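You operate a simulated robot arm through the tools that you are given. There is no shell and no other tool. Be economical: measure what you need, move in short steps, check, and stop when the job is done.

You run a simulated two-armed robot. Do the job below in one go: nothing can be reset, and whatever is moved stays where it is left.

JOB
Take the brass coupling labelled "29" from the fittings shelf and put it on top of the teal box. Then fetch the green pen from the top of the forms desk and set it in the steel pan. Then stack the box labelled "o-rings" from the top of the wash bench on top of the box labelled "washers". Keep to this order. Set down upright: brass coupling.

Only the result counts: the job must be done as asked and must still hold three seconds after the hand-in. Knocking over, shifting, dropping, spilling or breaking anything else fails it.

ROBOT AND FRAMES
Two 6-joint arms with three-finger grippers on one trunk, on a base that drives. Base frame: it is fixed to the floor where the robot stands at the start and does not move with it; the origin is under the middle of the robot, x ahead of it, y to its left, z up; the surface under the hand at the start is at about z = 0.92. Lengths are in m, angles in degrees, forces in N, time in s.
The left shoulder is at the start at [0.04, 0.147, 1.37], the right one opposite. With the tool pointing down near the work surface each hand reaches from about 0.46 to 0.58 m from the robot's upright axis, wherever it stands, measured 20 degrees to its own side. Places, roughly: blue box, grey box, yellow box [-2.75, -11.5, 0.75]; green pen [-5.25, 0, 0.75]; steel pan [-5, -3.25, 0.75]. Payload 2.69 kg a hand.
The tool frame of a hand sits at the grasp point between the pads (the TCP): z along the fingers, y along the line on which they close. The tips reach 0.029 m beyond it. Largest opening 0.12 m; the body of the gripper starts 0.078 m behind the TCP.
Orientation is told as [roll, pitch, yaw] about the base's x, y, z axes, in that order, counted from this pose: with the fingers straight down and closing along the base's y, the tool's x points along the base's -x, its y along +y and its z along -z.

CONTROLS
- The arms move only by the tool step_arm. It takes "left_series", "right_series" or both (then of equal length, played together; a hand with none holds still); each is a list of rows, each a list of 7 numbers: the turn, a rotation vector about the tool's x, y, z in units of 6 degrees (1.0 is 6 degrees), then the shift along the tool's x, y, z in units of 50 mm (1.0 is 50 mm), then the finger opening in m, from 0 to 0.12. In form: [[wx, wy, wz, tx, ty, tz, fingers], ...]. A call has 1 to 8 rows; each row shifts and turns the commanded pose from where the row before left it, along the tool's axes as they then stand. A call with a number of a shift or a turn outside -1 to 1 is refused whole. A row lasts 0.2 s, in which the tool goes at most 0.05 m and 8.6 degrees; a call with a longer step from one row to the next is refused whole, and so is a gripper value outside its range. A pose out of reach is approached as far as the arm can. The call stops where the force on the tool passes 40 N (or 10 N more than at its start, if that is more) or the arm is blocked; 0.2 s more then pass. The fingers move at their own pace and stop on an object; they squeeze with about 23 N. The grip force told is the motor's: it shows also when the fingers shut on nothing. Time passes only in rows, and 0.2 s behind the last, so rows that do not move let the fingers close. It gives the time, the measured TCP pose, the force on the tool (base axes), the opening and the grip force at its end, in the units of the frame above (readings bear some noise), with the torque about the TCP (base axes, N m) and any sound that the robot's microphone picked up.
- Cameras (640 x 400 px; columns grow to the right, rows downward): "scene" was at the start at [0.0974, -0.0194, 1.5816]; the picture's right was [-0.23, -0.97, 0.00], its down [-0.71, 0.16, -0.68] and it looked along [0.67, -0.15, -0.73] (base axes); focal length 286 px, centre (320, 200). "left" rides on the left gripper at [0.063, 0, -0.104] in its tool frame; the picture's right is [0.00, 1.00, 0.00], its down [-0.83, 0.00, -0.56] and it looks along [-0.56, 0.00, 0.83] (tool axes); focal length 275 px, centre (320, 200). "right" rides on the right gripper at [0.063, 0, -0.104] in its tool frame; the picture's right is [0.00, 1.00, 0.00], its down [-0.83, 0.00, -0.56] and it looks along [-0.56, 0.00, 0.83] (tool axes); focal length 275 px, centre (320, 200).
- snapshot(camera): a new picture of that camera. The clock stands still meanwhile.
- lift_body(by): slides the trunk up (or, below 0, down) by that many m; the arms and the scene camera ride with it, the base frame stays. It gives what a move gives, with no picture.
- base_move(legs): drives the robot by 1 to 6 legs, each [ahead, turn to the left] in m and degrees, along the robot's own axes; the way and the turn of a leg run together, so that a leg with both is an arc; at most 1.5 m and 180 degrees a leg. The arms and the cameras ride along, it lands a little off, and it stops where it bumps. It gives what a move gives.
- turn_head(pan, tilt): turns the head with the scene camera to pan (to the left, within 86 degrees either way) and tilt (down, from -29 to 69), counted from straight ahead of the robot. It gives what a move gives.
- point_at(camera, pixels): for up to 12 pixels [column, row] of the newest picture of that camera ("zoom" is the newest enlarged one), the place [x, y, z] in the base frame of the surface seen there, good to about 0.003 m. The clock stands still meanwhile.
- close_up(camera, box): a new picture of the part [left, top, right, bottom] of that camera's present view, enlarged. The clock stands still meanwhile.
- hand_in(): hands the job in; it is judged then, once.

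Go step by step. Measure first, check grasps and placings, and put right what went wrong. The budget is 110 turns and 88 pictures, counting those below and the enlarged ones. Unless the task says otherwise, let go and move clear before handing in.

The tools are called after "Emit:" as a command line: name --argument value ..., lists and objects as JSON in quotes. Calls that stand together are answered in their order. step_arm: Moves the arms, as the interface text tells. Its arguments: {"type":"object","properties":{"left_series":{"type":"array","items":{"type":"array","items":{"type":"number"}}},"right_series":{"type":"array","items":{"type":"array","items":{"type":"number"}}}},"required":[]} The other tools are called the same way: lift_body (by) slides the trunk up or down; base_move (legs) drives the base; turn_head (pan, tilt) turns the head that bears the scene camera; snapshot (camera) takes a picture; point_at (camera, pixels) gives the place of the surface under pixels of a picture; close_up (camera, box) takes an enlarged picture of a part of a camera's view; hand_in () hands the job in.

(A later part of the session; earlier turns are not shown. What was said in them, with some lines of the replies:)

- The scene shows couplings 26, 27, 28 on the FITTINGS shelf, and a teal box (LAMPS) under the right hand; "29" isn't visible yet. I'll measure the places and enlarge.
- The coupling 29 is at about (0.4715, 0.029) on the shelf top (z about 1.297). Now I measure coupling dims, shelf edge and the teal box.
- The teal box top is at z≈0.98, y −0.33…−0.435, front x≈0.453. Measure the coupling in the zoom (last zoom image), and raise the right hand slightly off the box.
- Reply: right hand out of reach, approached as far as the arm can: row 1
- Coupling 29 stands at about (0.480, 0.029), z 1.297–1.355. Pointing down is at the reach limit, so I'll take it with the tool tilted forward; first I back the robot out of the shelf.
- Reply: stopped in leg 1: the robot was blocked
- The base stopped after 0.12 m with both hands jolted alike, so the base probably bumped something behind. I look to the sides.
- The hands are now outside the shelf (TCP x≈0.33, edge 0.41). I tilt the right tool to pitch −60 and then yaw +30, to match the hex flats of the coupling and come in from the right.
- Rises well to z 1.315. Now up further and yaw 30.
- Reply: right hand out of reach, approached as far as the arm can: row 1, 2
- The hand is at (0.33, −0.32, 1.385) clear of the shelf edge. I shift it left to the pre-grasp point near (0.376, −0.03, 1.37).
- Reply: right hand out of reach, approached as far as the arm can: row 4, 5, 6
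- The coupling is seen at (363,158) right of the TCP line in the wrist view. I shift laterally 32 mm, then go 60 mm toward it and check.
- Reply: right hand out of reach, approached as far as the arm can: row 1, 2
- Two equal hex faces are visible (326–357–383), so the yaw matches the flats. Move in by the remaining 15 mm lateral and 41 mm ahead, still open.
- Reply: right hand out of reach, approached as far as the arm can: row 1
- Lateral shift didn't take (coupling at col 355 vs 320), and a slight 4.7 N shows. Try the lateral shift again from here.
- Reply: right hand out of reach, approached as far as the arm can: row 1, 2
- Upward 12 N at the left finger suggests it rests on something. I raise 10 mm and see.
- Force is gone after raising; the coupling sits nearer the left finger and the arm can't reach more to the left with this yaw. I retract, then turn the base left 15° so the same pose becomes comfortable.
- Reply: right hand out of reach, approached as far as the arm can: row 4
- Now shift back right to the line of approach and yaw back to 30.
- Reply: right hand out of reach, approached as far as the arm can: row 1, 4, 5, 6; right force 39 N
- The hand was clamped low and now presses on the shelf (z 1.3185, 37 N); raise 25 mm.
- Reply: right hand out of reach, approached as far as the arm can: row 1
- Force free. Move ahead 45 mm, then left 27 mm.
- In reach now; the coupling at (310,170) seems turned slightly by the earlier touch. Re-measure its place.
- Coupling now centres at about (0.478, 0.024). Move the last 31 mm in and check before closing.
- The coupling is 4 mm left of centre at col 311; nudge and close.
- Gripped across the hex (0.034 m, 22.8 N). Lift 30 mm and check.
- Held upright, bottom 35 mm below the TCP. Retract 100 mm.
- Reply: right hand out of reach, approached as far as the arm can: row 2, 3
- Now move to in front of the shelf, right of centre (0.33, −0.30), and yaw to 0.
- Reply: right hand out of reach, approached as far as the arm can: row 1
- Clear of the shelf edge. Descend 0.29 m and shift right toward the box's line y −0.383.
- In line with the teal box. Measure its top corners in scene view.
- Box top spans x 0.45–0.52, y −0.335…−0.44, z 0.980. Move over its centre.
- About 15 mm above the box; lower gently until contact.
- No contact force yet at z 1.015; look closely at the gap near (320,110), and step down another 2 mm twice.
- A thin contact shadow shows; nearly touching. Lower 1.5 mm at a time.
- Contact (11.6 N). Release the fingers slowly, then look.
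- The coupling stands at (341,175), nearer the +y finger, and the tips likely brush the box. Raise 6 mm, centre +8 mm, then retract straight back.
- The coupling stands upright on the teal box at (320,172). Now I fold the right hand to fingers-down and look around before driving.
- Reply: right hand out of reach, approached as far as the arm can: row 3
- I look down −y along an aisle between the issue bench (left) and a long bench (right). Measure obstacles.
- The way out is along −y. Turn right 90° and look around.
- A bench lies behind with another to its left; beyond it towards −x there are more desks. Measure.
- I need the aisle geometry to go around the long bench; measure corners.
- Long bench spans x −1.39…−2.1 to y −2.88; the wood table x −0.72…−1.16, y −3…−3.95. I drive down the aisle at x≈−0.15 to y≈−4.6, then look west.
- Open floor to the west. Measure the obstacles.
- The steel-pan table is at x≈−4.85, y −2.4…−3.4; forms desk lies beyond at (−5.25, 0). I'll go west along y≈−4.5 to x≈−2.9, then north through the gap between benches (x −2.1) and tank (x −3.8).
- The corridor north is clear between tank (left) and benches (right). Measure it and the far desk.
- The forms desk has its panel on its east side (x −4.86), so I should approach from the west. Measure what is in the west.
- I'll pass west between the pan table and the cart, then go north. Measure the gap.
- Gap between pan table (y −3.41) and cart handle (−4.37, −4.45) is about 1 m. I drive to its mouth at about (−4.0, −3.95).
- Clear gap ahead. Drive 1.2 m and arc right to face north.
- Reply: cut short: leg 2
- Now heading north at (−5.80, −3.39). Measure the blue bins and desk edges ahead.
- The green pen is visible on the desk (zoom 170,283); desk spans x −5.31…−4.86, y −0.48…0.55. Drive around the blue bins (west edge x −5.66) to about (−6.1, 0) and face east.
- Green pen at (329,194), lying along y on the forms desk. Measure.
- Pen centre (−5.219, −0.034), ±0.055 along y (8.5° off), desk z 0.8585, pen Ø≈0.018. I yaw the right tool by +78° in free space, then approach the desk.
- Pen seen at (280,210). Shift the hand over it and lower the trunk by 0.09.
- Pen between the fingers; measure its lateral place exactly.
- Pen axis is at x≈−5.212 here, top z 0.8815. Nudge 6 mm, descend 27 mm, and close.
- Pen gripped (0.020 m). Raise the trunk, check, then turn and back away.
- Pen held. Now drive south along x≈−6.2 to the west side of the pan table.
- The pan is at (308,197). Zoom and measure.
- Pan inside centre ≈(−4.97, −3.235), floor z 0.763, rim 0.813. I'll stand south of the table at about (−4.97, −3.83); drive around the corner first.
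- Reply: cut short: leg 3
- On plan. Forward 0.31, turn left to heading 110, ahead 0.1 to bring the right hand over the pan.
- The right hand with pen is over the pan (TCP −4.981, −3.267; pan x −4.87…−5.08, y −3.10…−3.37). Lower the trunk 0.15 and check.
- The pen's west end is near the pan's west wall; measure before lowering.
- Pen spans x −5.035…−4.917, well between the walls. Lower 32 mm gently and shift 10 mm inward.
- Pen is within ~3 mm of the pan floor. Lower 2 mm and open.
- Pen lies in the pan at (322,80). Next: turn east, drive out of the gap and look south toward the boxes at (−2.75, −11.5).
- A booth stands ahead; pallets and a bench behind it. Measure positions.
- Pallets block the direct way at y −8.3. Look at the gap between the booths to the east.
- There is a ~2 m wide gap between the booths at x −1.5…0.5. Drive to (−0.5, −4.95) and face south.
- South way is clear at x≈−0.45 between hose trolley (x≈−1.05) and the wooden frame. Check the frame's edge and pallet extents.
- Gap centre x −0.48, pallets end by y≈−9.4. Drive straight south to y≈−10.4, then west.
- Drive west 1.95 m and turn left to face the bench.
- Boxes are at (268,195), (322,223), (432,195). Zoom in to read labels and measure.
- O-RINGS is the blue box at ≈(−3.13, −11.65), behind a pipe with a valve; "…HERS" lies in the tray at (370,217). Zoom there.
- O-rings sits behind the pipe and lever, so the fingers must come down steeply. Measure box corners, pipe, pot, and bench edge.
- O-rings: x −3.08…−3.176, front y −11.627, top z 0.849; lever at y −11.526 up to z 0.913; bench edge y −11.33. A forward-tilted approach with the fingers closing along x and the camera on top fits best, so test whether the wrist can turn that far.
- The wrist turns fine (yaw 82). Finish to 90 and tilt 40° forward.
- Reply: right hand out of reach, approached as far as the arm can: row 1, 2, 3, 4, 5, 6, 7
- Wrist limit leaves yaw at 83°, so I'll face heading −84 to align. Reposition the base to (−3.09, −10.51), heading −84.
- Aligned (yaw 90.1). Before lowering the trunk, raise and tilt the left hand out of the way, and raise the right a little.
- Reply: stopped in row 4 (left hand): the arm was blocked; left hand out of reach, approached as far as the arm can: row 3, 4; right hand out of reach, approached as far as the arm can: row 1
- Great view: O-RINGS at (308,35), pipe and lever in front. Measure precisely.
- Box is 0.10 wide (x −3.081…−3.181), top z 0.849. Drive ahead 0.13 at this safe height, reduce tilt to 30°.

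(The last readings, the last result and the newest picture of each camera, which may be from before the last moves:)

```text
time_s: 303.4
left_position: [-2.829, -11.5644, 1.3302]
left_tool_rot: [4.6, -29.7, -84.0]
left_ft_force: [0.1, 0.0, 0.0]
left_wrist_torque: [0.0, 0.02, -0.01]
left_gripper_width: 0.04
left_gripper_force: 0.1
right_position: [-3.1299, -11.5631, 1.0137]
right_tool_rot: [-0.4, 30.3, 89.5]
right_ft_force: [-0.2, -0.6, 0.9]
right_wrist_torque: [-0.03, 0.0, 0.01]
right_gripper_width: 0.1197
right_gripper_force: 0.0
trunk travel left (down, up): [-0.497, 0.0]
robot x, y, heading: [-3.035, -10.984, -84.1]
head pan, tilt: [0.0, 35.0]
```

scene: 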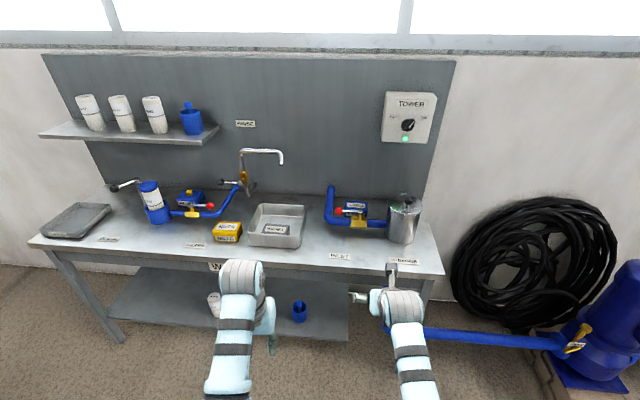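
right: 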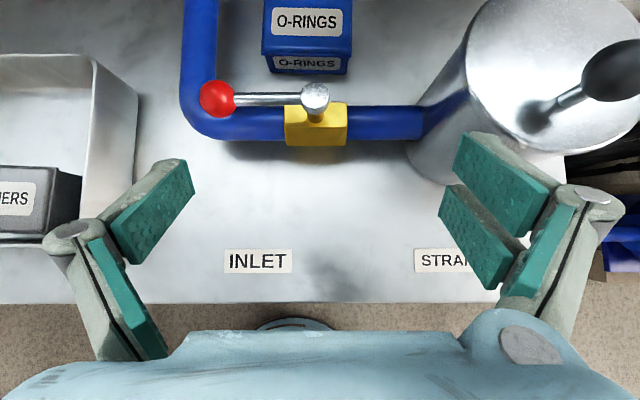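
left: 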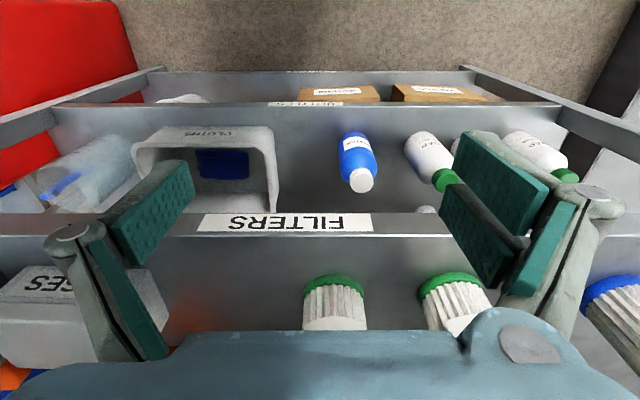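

No bump. Extend the hand forward 89 mm at this height, then look.

Emit:
step_arm --right_series '[[0, 0, 0, 0.77, 0.02, 0.445, 0.12], [0, 0, 0, 0.77, 0, 0.445, 0.12], [0, 0, 0, 0, 0, 0, 0.12]]'

Emit:
snapshot --camera "right"

```text
time_s: 304.2
left_position: [-2.8288, -11.5664, 1.3292]
left_tool_rot: [4.6, -29.6, -84.0]
left_ft_force: [0.5, 0.5, -0.9]
left_wrist_torque: [-0.01, -0.02, 0.01]
left_gripper_width: 0.0398
left_gripper_force: 0.0
right_position: [-3.1303, -11.6516, 1.0159]
right_tool_rot: [-0.5, 30.4, 89.5]
right_ft_force: [0.4, 0.1, 0.3]
right_wrist_torque: [-0.02, 0.01, -0.03]
right_gripper_width: 0.1201
right_gripper_force: 0.1
trunk travel left (down, up): [-0.497, 0.0]
robot x, y, heading: [-3.0373, -10.9859, -84.0]
head pan, tilt: [0.0, 35.0]
```

```text
14 pictures are left
```

right: 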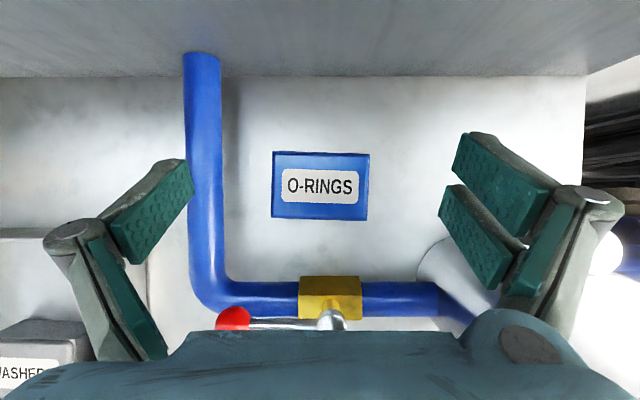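

In reach and well over the box. Measure box top edges and the riser pipe.

Emit:
point_at --camera "right" --pixels '[[275, 185], [366, 185], [320, 155], [320, 203], [320, 215], [224, 200], [210, 200], [275, 160], [364, 160], [320, 185], [110, 215], [60, 240]]'

```text
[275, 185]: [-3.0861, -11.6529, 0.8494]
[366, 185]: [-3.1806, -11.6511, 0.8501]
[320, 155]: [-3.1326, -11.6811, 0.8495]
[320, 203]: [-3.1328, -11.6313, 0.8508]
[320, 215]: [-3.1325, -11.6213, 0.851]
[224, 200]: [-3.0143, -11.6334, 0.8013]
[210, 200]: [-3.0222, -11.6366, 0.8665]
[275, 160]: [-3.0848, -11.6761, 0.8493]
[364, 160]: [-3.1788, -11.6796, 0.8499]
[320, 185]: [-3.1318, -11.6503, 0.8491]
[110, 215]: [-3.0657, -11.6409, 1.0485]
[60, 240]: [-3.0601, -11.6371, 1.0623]
```

Centre (−3.132, −11.651): well aligned. Check the faucet height under the left hand before lowering the trunk.

Emit:
point_at --camera "scene" --pixels '[[243, 154], [262, 151], [282, 156], [404, 115], [212, 130]]'

```text
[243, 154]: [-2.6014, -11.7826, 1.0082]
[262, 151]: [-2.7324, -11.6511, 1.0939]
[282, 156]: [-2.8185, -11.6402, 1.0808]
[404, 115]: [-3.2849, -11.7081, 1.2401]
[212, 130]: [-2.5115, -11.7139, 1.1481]
```

Faucet tops at z 1.094; left tips will stay above 1.15. Lower the trunk 0.15.

Emit:
lift_body --by -0.15

Emit:
snapshot --camera "right"

```text
time_s: 305.9
left_position: [-2.8287, -11.5667, 1.1788]
left_tool_rot: [4.8, -29.6, -83.9]
left_ft_force: [0.7, 0.5, 0.7]
left_wrist_torque: [-0.02, -0.02, 0.03]
left_gripper_width: 0.0398
left_gripper_force: 0.0
right_position: [-3.1318, -11.6507, 0.8644]
right_tool_rot: [-0.4, 30.3, 89.5]
right_ft_force: [0.8, 0.2, 0.2]
right_wrist_torque: [-0.02, -0.02, -0.01]
right_gripper_width: 0.1202
right_gripper_force: 0.1
trunk travel left (down, up): [-0.347, 0.15]
robot x, y, heading: [-3.037, -10.9851, -83.9]
head pan, tilt: [0.0, 35.0]
```

```text
13 pictures are left
```

right: 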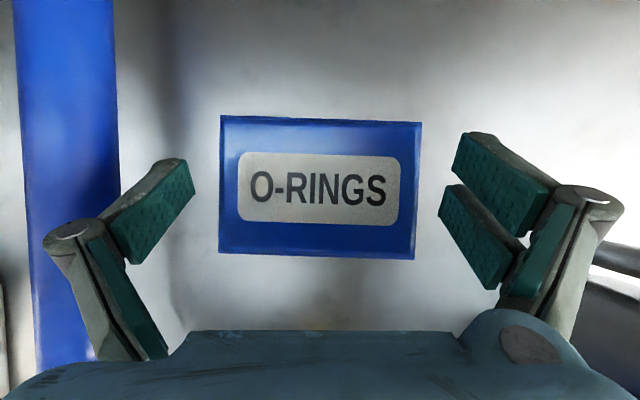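

Centred between the fingers. Descend 25 mm and close.

Emit:
step_arm --right_series '[[0, 0, 0, -0.125, 0, 0.2165, 0.12], [0, 0, 0, -0.125, 0, 0.2165, 0.12], [0, 0, 0, 0, 0, 0, 0.12], [0, 0, 0, 0, 0, 0, 0.1], [0, 0, 0, 0, 0, 0, 0.08], [0, 0, 0, 0, 0, 0, 0.08], [0, 0, 0, 0, 0, 0, 0.08]]'

```text
time_s: 307.6
left_position: [-2.8284, -11.567, 1.1794]
left_tool_rot: [4.6, -29.6, -84.0]
left_ft_force: [0.8, -0.9, 0.4]
left_wrist_torque: [0.0, 0.0, 0.03]
left_gripper_width: 0.0399
left_gripper_force: 0.0
right_position: [-3.1326, -11.646, 0.8428]
right_tool_rot: [-0.3, 30.4, 89.4]
right_ft_force: [1.3, -0.7, 2.7]
right_wrist_torque: [-0.03, -0.23, -0.08]
right_gripper_width: 0.0999
right_gripper_force: 23.3
right hand out of reach, approached as far as the arm can: row 2
trunk travel left (down, up): [-0.347, 0.15]
robot x, y, heading: [-3.036, -10.9854, -84.2]
head pan, tilt: [0.0, 35.0]
```

Gripped at 0.100 m, 23 N. Raise the trunk 0.15 and check.

Emit:
lift_body --by 0.15

Emit:
snapshot --camera "right"

```text
time_s: 309.3
left_position: [-2.8299, -11.566, 1.3283]
left_tool_rot: [4.7, -29.6, -84.0]
left_ft_force: [0.9, 0.0, 0.8]
left_wrist_torque: [-0.03, -0.01, -0.02]
left_gripper_width: 0.0401
left_gripper_force: 0.1
right_position: [-3.1334, -11.6472, 0.9928]
right_tool_rot: [-0.5, 30.3, 89.6]
right_ft_force: [0.6, 0.5, -2.3]
right_wrist_torque: [0.04, -0.01, -0.02]
right_gripper_width: 0.1002
right_gripper_force: 23.1
trunk travel left (down, up): [-0.497, 0.0]
robot x, y, heading: [-3.0381, -10.9878, -84.0]
head pan, tilt: [0.0, 35.0]
```

```text
12 pictures are left
```

right: 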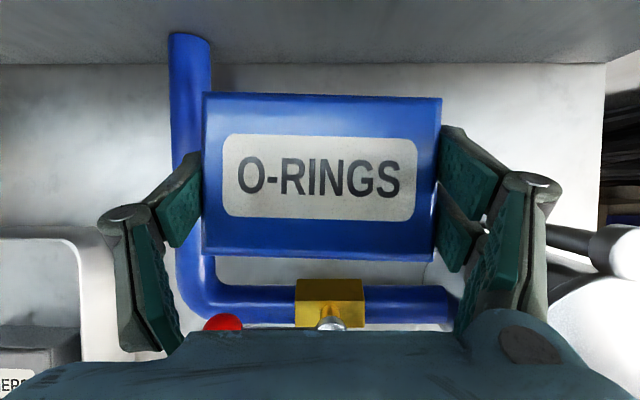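

Held. Check that the box is still level.

Emit:
point_at --camera "right" --pixels '[[320, 105], [320, 175], [320, 240], [225, 110], [420, 110], [220, 240], [425, 240], [320, 255]]'

```text
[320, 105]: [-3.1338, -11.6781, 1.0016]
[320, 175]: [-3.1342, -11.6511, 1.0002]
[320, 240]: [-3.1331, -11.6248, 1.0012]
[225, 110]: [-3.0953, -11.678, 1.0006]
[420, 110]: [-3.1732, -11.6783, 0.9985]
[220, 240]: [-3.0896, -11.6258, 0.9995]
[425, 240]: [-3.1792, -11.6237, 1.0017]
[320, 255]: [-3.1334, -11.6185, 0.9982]
```

Level: bottom is 42 mm below the TCP. Back off and reposition the base in front of the tray (washers at about x −2.805, y −11.455).

Emit:
base_move --legs '[[-0.45, 0], [0, 99], [0.35, 0], [0, -99], [0.15, 0]]'

Emit:
snapshot --camera "scene"

```text
time_s: 323.3
left_position: [-2.5314, -11.1489, 1.3347]
left_tool_rot: [4.6, -30.3, -84.4]
left_ft_force: [-0.2, 0.4, -0.4]
left_wrist_torque: [0.0, -0.01, 0.0]
left_gripper_width: 0.04
left_gripper_force: 0.1
right_position: [-2.8359, -11.2328, 0.9983]
right_tool_rot: [-0.5, 30.9, 89.3]
right_ft_force: [0.2, 0.7, -0.5]
right_wrist_torque: [-0.07, 0.0, 0.04]
right_gripper_width: 0.0996
right_gripper_force: 23.0
trunk travel left (down, up): [-0.497, 0.0]
robot x, y, heading: [-2.7379, -10.5781, -84.4]
head pan, tilt: [0.0, 35.0]
```

```text
11 pictures are left
```

scene: 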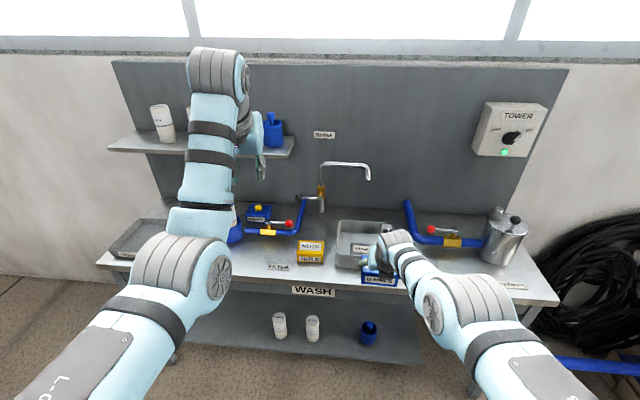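

Zoom on the tray for the washers box.

Emit:
close_up --camera "scene" --box '[320, 205, 410, 265]'

Emit:
snapshot --camera "right"

```text
6.67 times, centred on (365, 235) of scene
```

zoom: 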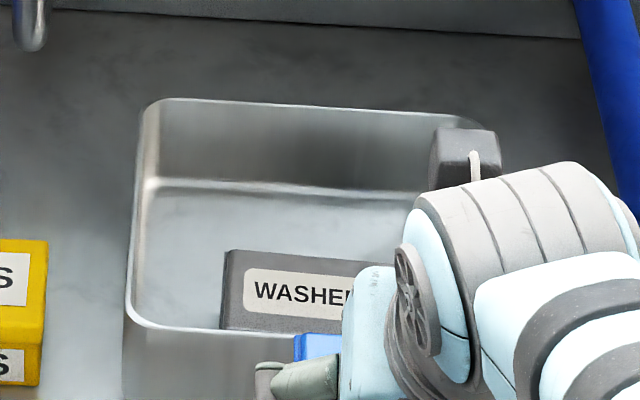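

```text
9 pictures are left
```

right: 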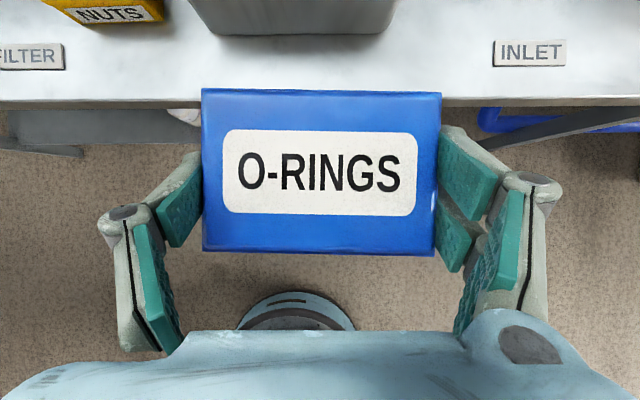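

Measure the washers corners from the zoom.

Emit:
point_at --camera "zoom" --pixels '[[232, 255], [300, 258], [335, 262], [232, 320], [280, 328], [228, 290], [350, 280], [145, 200], [145, 320], [160, 335], [380, 270], [280, 300]]'

Emit:
turn_head --pan 0 --tilt 45

```text
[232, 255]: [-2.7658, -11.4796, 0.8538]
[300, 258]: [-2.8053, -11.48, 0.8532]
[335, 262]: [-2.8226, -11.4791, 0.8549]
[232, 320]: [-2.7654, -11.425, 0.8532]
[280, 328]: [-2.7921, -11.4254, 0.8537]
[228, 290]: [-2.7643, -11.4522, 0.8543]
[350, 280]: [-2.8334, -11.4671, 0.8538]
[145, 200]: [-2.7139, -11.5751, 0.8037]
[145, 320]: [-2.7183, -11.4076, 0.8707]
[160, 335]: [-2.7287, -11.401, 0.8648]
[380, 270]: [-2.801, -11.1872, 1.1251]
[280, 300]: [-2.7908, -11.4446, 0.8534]
```

```text
time_s: 324.0
left_position: [-2.5308, -11.1579, 1.3328]
left_tool_rot: [4.6, -29.9, -84.3]
left_ft_force: [-0.8, 1.3, -1.2]
left_wrist_torque: [0.0, -0.01, 0.03]
left_gripper_width: 0.04
left_gripper_force: 0.0
right_position: [-2.8343, -11.2374, 0.9935]
right_tool_rot: [-0.4, 30.5, 89.3]
right_ft_force: [-0.4, 0.0, -2.3]
right_wrist_torque: [0.0, 0.0, -0.02]
right_gripper_width: 0.0997
right_gripper_force: 22.8
trunk travel left (down, up): [-0.497, 0.0]
robot x, y, heading: [-2.7376, -10.5763, -84.2]
head pan, tilt: [0.0, 45.0]
```

Washers: x −2.7625…−2.860, y ≈−11.42…−11.482, top z 0.8535; tray rim z 0.871. Target TCP (−2.811, −11.454). Drive ahead 0.215 at this height.

Emit:
base_move --legs '[[0.215, 0]]'

Emit:
snapshot --camera "right"

```text
time_s: 325.7
left_position: [-2.5102, -11.365, 1.3317]
left_tool_rot: [4.5, -29.9, -84.3]
left_ft_force: [-0.5, 0.4, -0.2]
left_wrist_torque: [0.0, 0.0, 0.01]
left_gripper_width: 0.0401
left_gripper_force: 0.0
right_position: [-2.8128, -11.4463, 0.9947]
right_tool_rot: [-0.4, 30.6, 89.4]
right_ft_force: [0.1, 0.0, -2.0]
right_wrist_torque: [-0.02, -0.02, -0.01]
right_gripper_width: 0.0998
right_gripper_force: 22.8
trunk travel left (down, up): [-0.497, 0.0]
robot x, y, heading: [-2.7146, -10.7923, -84.1]
head pan, tilt: [0.0, 45.0]
```

```text
8 pictures are left
```

right: 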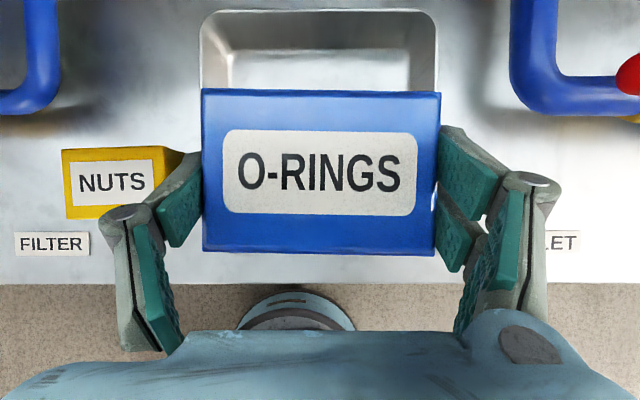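

Over the tray. Verify tray side walls, then lower the trunk 0.08.

Emit:
point_at --camera "right" --pixels '[[207, 60], [432, 60], [228, 70], [410, 70], [320, 14], [320, 95], [320, 240], [212, 170], [432, 170]]'

Emit:
step_arm --right_series '[[0, 0, 0, 0.1, -0.03, 0.06, 0.08], [0, 0, 0, 0, 0, 0, 0.08]]'

Emit:
lift_body --by -0.08

```text
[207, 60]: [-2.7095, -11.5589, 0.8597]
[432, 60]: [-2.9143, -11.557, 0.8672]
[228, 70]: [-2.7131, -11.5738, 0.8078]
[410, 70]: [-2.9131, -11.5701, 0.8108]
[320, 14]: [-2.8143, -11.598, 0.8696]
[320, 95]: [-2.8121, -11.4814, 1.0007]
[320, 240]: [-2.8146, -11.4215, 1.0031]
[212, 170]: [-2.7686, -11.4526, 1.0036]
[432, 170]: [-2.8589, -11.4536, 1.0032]
```

```text
time_s: 326.3
left_position: [-2.509, -11.3688, 1.3309]
left_tool_rot: [4.7, -29.8, -84.2]
left_ft_force: [-0.6, 0.2, 0.2]
left_wrist_torque: [-0.03, 0.01, -0.03]
left_gripper_width: 0.0399
left_gripper_force: 0.1
right_position: [-2.8113, -11.4507, 0.994]
right_tool_rot: [-0.4, 30.5, 89.4]
right_ft_force: [0.7, -0.4, -1.2]
right_wrist_torque: [-0.01, -0.04, 0.01]
right_gripper_width: 0.0995
right_gripper_force: 22.9
right hand out of reach, approached as far as the arm can: row 1
trunk travel left (down, up): [-0.497, 0.0]
robot x, y, heading: [-2.7138, -10.7907, -84.0]
head pan, tilt: [0.0, 45.0]
```

```text
time_s: 327.4
left_position: [-2.5095, -11.3703, 1.2498]
left_tool_rot: [4.6, -29.7, -84.1]
left_ft_force: [-0.3, -0.2, -0.5]
left_wrist_torque: [-0.01, -0.02, 0.0]
left_gripper_width: 0.0397
left_gripper_force: 0.2
right_position: [-2.8122, -11.451, 0.9126]
right_tool_rot: [-0.4, 30.2, 89.5]
right_ft_force: [-0.7, 0.4, -1.8]
right_wrist_torque: [0.01, 0.01, 0.0]
right_gripper_width: 0.0998
right_gripper_force: 23.2
trunk travel left (down, up): [-0.417, 0.08]
robot x, y, heading: [-2.7146, -10.7913, -84.0]
head pan, tilt: [0.0, 45.0]
```

Box bottom ≈0.871, 17 mm above the washers. Ease forward 4 mm and down 13 mm.

Emit:
step_arm --right_series '[[0, 0, 0, 0.07, 0, 0.04, 0.08], [0, 0, 0, -0.06, 0, 0.104, 0.08], [0, 0, 0, -0.06, 0, 0.104, 0.08], [0, 0, 0, 0, 0, 0, 0.08]]'

Emit:
snapshot --camera "right"

```text
time_s: 328.4
left_position: [-2.5088, -11.3708, 1.2502]
left_tool_rot: [4.6, -29.7, -84.2]
left_ft_force: [-0.2, -0.2, -0.1]
left_wrist_torque: [-0.03, 0.01, 0.0]
left_gripper_width: 0.0401
left_gripper_force: 0.1
right_position: [-2.8133, -11.4489, 0.9054]
right_tool_rot: [-0.5, 30.3, 89.4]
right_ft_force: [-0.1, 0.7, -2.0]
right_wrist_torque: [-0.02, -0.01, -0.01]
right_gripper_width: 0.0996
right_gripper_force: 22.6
right hand out of reach, approached as far as the arm can: row 2
trunk travel left (down, up): [-0.417, 0.08]
robot x, y, heading: [-2.7135, -10.7871, -84.1]
head pan, tilt: [0.0, 45.0]
```

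```text
7 pictures are left
```

right: 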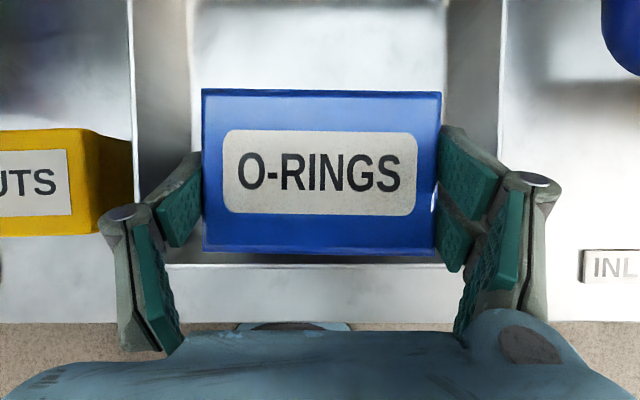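

The tray's near rim shows at row ~267, just beyond the box front (row 252). Measure.

Emit:
point_at --camera "right" --pixels '[[320, 267], [320, 262], [250, 267], [400, 267], [320, 246], [320, 98], [320, 300], [175, 267]]'

```text
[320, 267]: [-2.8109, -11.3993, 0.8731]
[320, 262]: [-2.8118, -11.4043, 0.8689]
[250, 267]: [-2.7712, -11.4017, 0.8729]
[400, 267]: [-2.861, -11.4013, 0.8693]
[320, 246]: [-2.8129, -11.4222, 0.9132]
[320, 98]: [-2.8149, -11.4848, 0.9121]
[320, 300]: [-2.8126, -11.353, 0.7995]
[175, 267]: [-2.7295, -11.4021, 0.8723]
```

16 mm clearance to the rim; 9 mm to go. Lower by the trunk.

Emit:
lift_body --by -0.007

Emit:
lift_body --by -0.002

```text
time_s: 329.0
left_position: [-2.5081, -11.3709, 1.2424]
left_tool_rot: [4.5, -29.7, -84.2]
left_ft_force: [-0.1, 0.0, -0.1]
left_wrist_torque: [0.0, 0.03, -0.02]
left_gripper_width: 0.04
left_gripper_force: 0.1
right_position: [-2.8128, -11.4482, 0.898]
right_tool_rot: [-0.4, 30.3, 89.4]
right_ft_force: [0.9, -0.7, -2.4]
right_wrist_torque: [0.02, 0.01, -0.02]
right_gripper_width: 0.0999
right_gripper_force: 22.2
trunk travel left (down, up): [-0.41, 0.087]
robot x, y, heading: [-2.711, -10.7859, -84.1]
head pan, tilt: [0.0, 45.0]
```

```text
time_s: 329.5
left_position: [-2.5089, -11.3697, 1.2405]
left_tool_rot: [4.6, -29.8, -84.2]
left_ft_force: [0.1, -0.6, -0.6]
left_wrist_torque: [0.01, 0.0, 0.0]
left_gripper_width: 0.0403
left_gripper_force: 0.2
right_position: [-2.8127, -11.4486, 0.8973]
right_tool_rot: [-0.4, 30.5, 89.4]
right_ft_force: [-1.1, -1.7, 5.5]
right_wrist_torque: [0.1, -0.36, -0.06]
right_gripper_width: 0.0997
right_gripper_force: 23.5
trunk travel left (down, up): [-0.408, 0.089]
robot x, y, heading: [-2.7143, -10.7933, -84.2]
head pan, tilt: [0.0, 45.0]
```

Contact (force flipped to +5.5 N). Open gently, then raise.

Emit:
step_arm --right_series '[[0, 0, 0, 0, 0, 0, 0.098], [0, 0, 0, 0, 0, 0, 0.102], [0, 0, 0, 0, 0, 0, 0.108], [0, 0, 0, 0, 0, 0, 0.116], [0, 0, 0, 0, 0, 0, 0.116]]'

Emit:
snapshot --camera "right"

```text
time_s: 330.7
left_position: [-2.5092, -11.3706, 1.2414]
left_tool_rot: [4.6, -29.7, -84.1]
left_ft_force: [0.0, 0.1, -0.3]
left_wrist_torque: [0.0, 0.0, 0.01]
left_gripper_width: 0.0399
left_gripper_force: 0.0
right_position: [-2.8132, -11.4477, 0.8965]
right_tool_rot: [-0.4, 30.4, 89.4]
right_ft_force: [-0.2, 0.2, 0.1]
right_wrist_torque: [-0.01, 0.03, 0.0]
right_gripper_width: 0.1162
right_gripper_force: 0.1
trunk travel left (down, up): [-0.408, 0.089]
robot x, y, heading: [-2.7126, -10.7906, -84.1]
head pan, tilt: [0.0, 45.0]
```

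```text
6 pictures are left
```

right: 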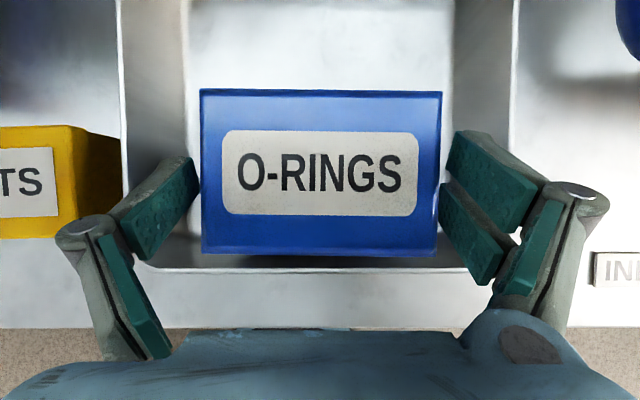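

Released and steady with gaps both sides. Raise straight up by the trunk, back off and check.

Emit:
lift_body --by 0.085

Emit:
base_move --legs '[[-0.35, 0]]'

Emit:
snapshot --camera "scene"

Emit:
close_up --camera "scene" --box '[280, 120, 440, 220]'

```text
time_s: 331.9
left_position: [-2.5091, -11.3697, 1.3262]
left_tool_rot: [4.6, -29.7, -84.3]
left_ft_force: [0.9, 0.4, -0.5]
left_wrist_torque: [-0.01, -0.01, -0.02]
left_gripper_width: 0.0401
left_gripper_force: 0.1
right_position: [-2.8127, -11.4479, 0.982]
right_tool_rot: [-0.4, 30.3, 89.4]
right_ft_force: [0.2, -0.8, -0.8]
right_wrist_torque: [0.01, 0.02, -0.02]
right_gripper_width: 0.1159
right_gripper_force: 0.1
trunk travel left (down, up): [-0.493, 0.004]
robot x, y, heading: [-2.7118, -10.7891, -84.3]
head pan, tilt: [0.0, 45.0]
```

```text
time_s: 334.2
left_position: [-2.5441, -11.0232, 1.3241]
left_tool_rot: [4.6, -29.5, -84.1]
left_ft_force: [1.0, 0.4, 0.0]
left_wrist_torque: [0.0, -0.01, -0.01]
left_gripper_width: 0.0399
left_gripper_force: 0.1
right_position: [-2.8469, -11.1023, 0.9792]
right_tool_rot: [-0.5, 30.2, 89.5]
right_ft_force: [-0.4, -0.1, -0.5]
right_wrist_torque: [-0.02, -0.06, -0.01]
right_gripper_width: 0.1159
right_gripper_force: 0.1
trunk travel left (down, up): [-0.493, 0.004]
robot x, y, heading: [-2.7519, -10.4417, -84.1]
head pan, tilt: [0.0, 45.0]
```

```text
5 pictures are left
```

scene: 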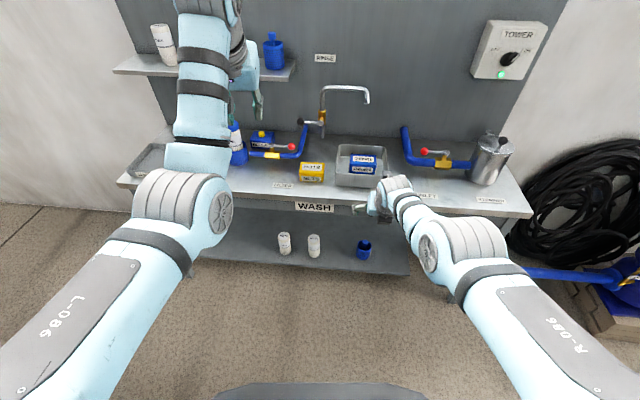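

```text
4.00 times, centred on (360, 170) of scene
```

zoom: 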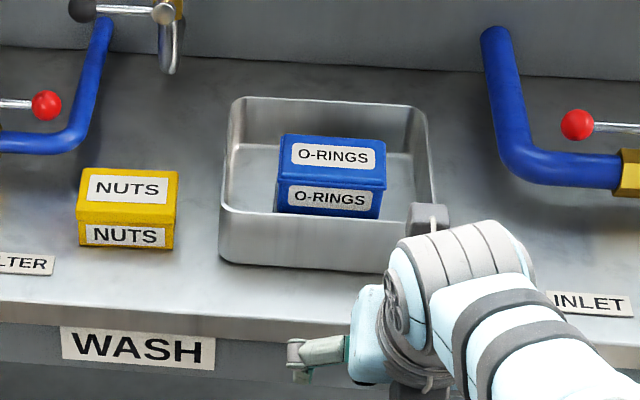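

The O-RINGS box sits squarely on the washers box in the tray, with nothing else moved and both hands clear. I'm handing in.

Emit:
hand_in

```text
The job is handed in.
```

I did all three parts in the order you gave and handed the job in; I don't have the verdict yet.

- **Brass coupling 29:** it stands upright on the teal box. While lining up the grasp on the shelf I nudged it about 5 mm and turned it slightly, before picking it up cleanly.
- **Green pen:** it lies in the steel pan.
- **O-rings box:** it sits on the washers box, inside the tray on the wash bench.

After each placing, the pictures showed the item in place and nothing nearby moved. The robot reported being blocked twice. Once was while backing away from the fittings shelf at the start, and I never found out why. The other was a left-arm move near the wash bench. I saw nothing displaced either time.
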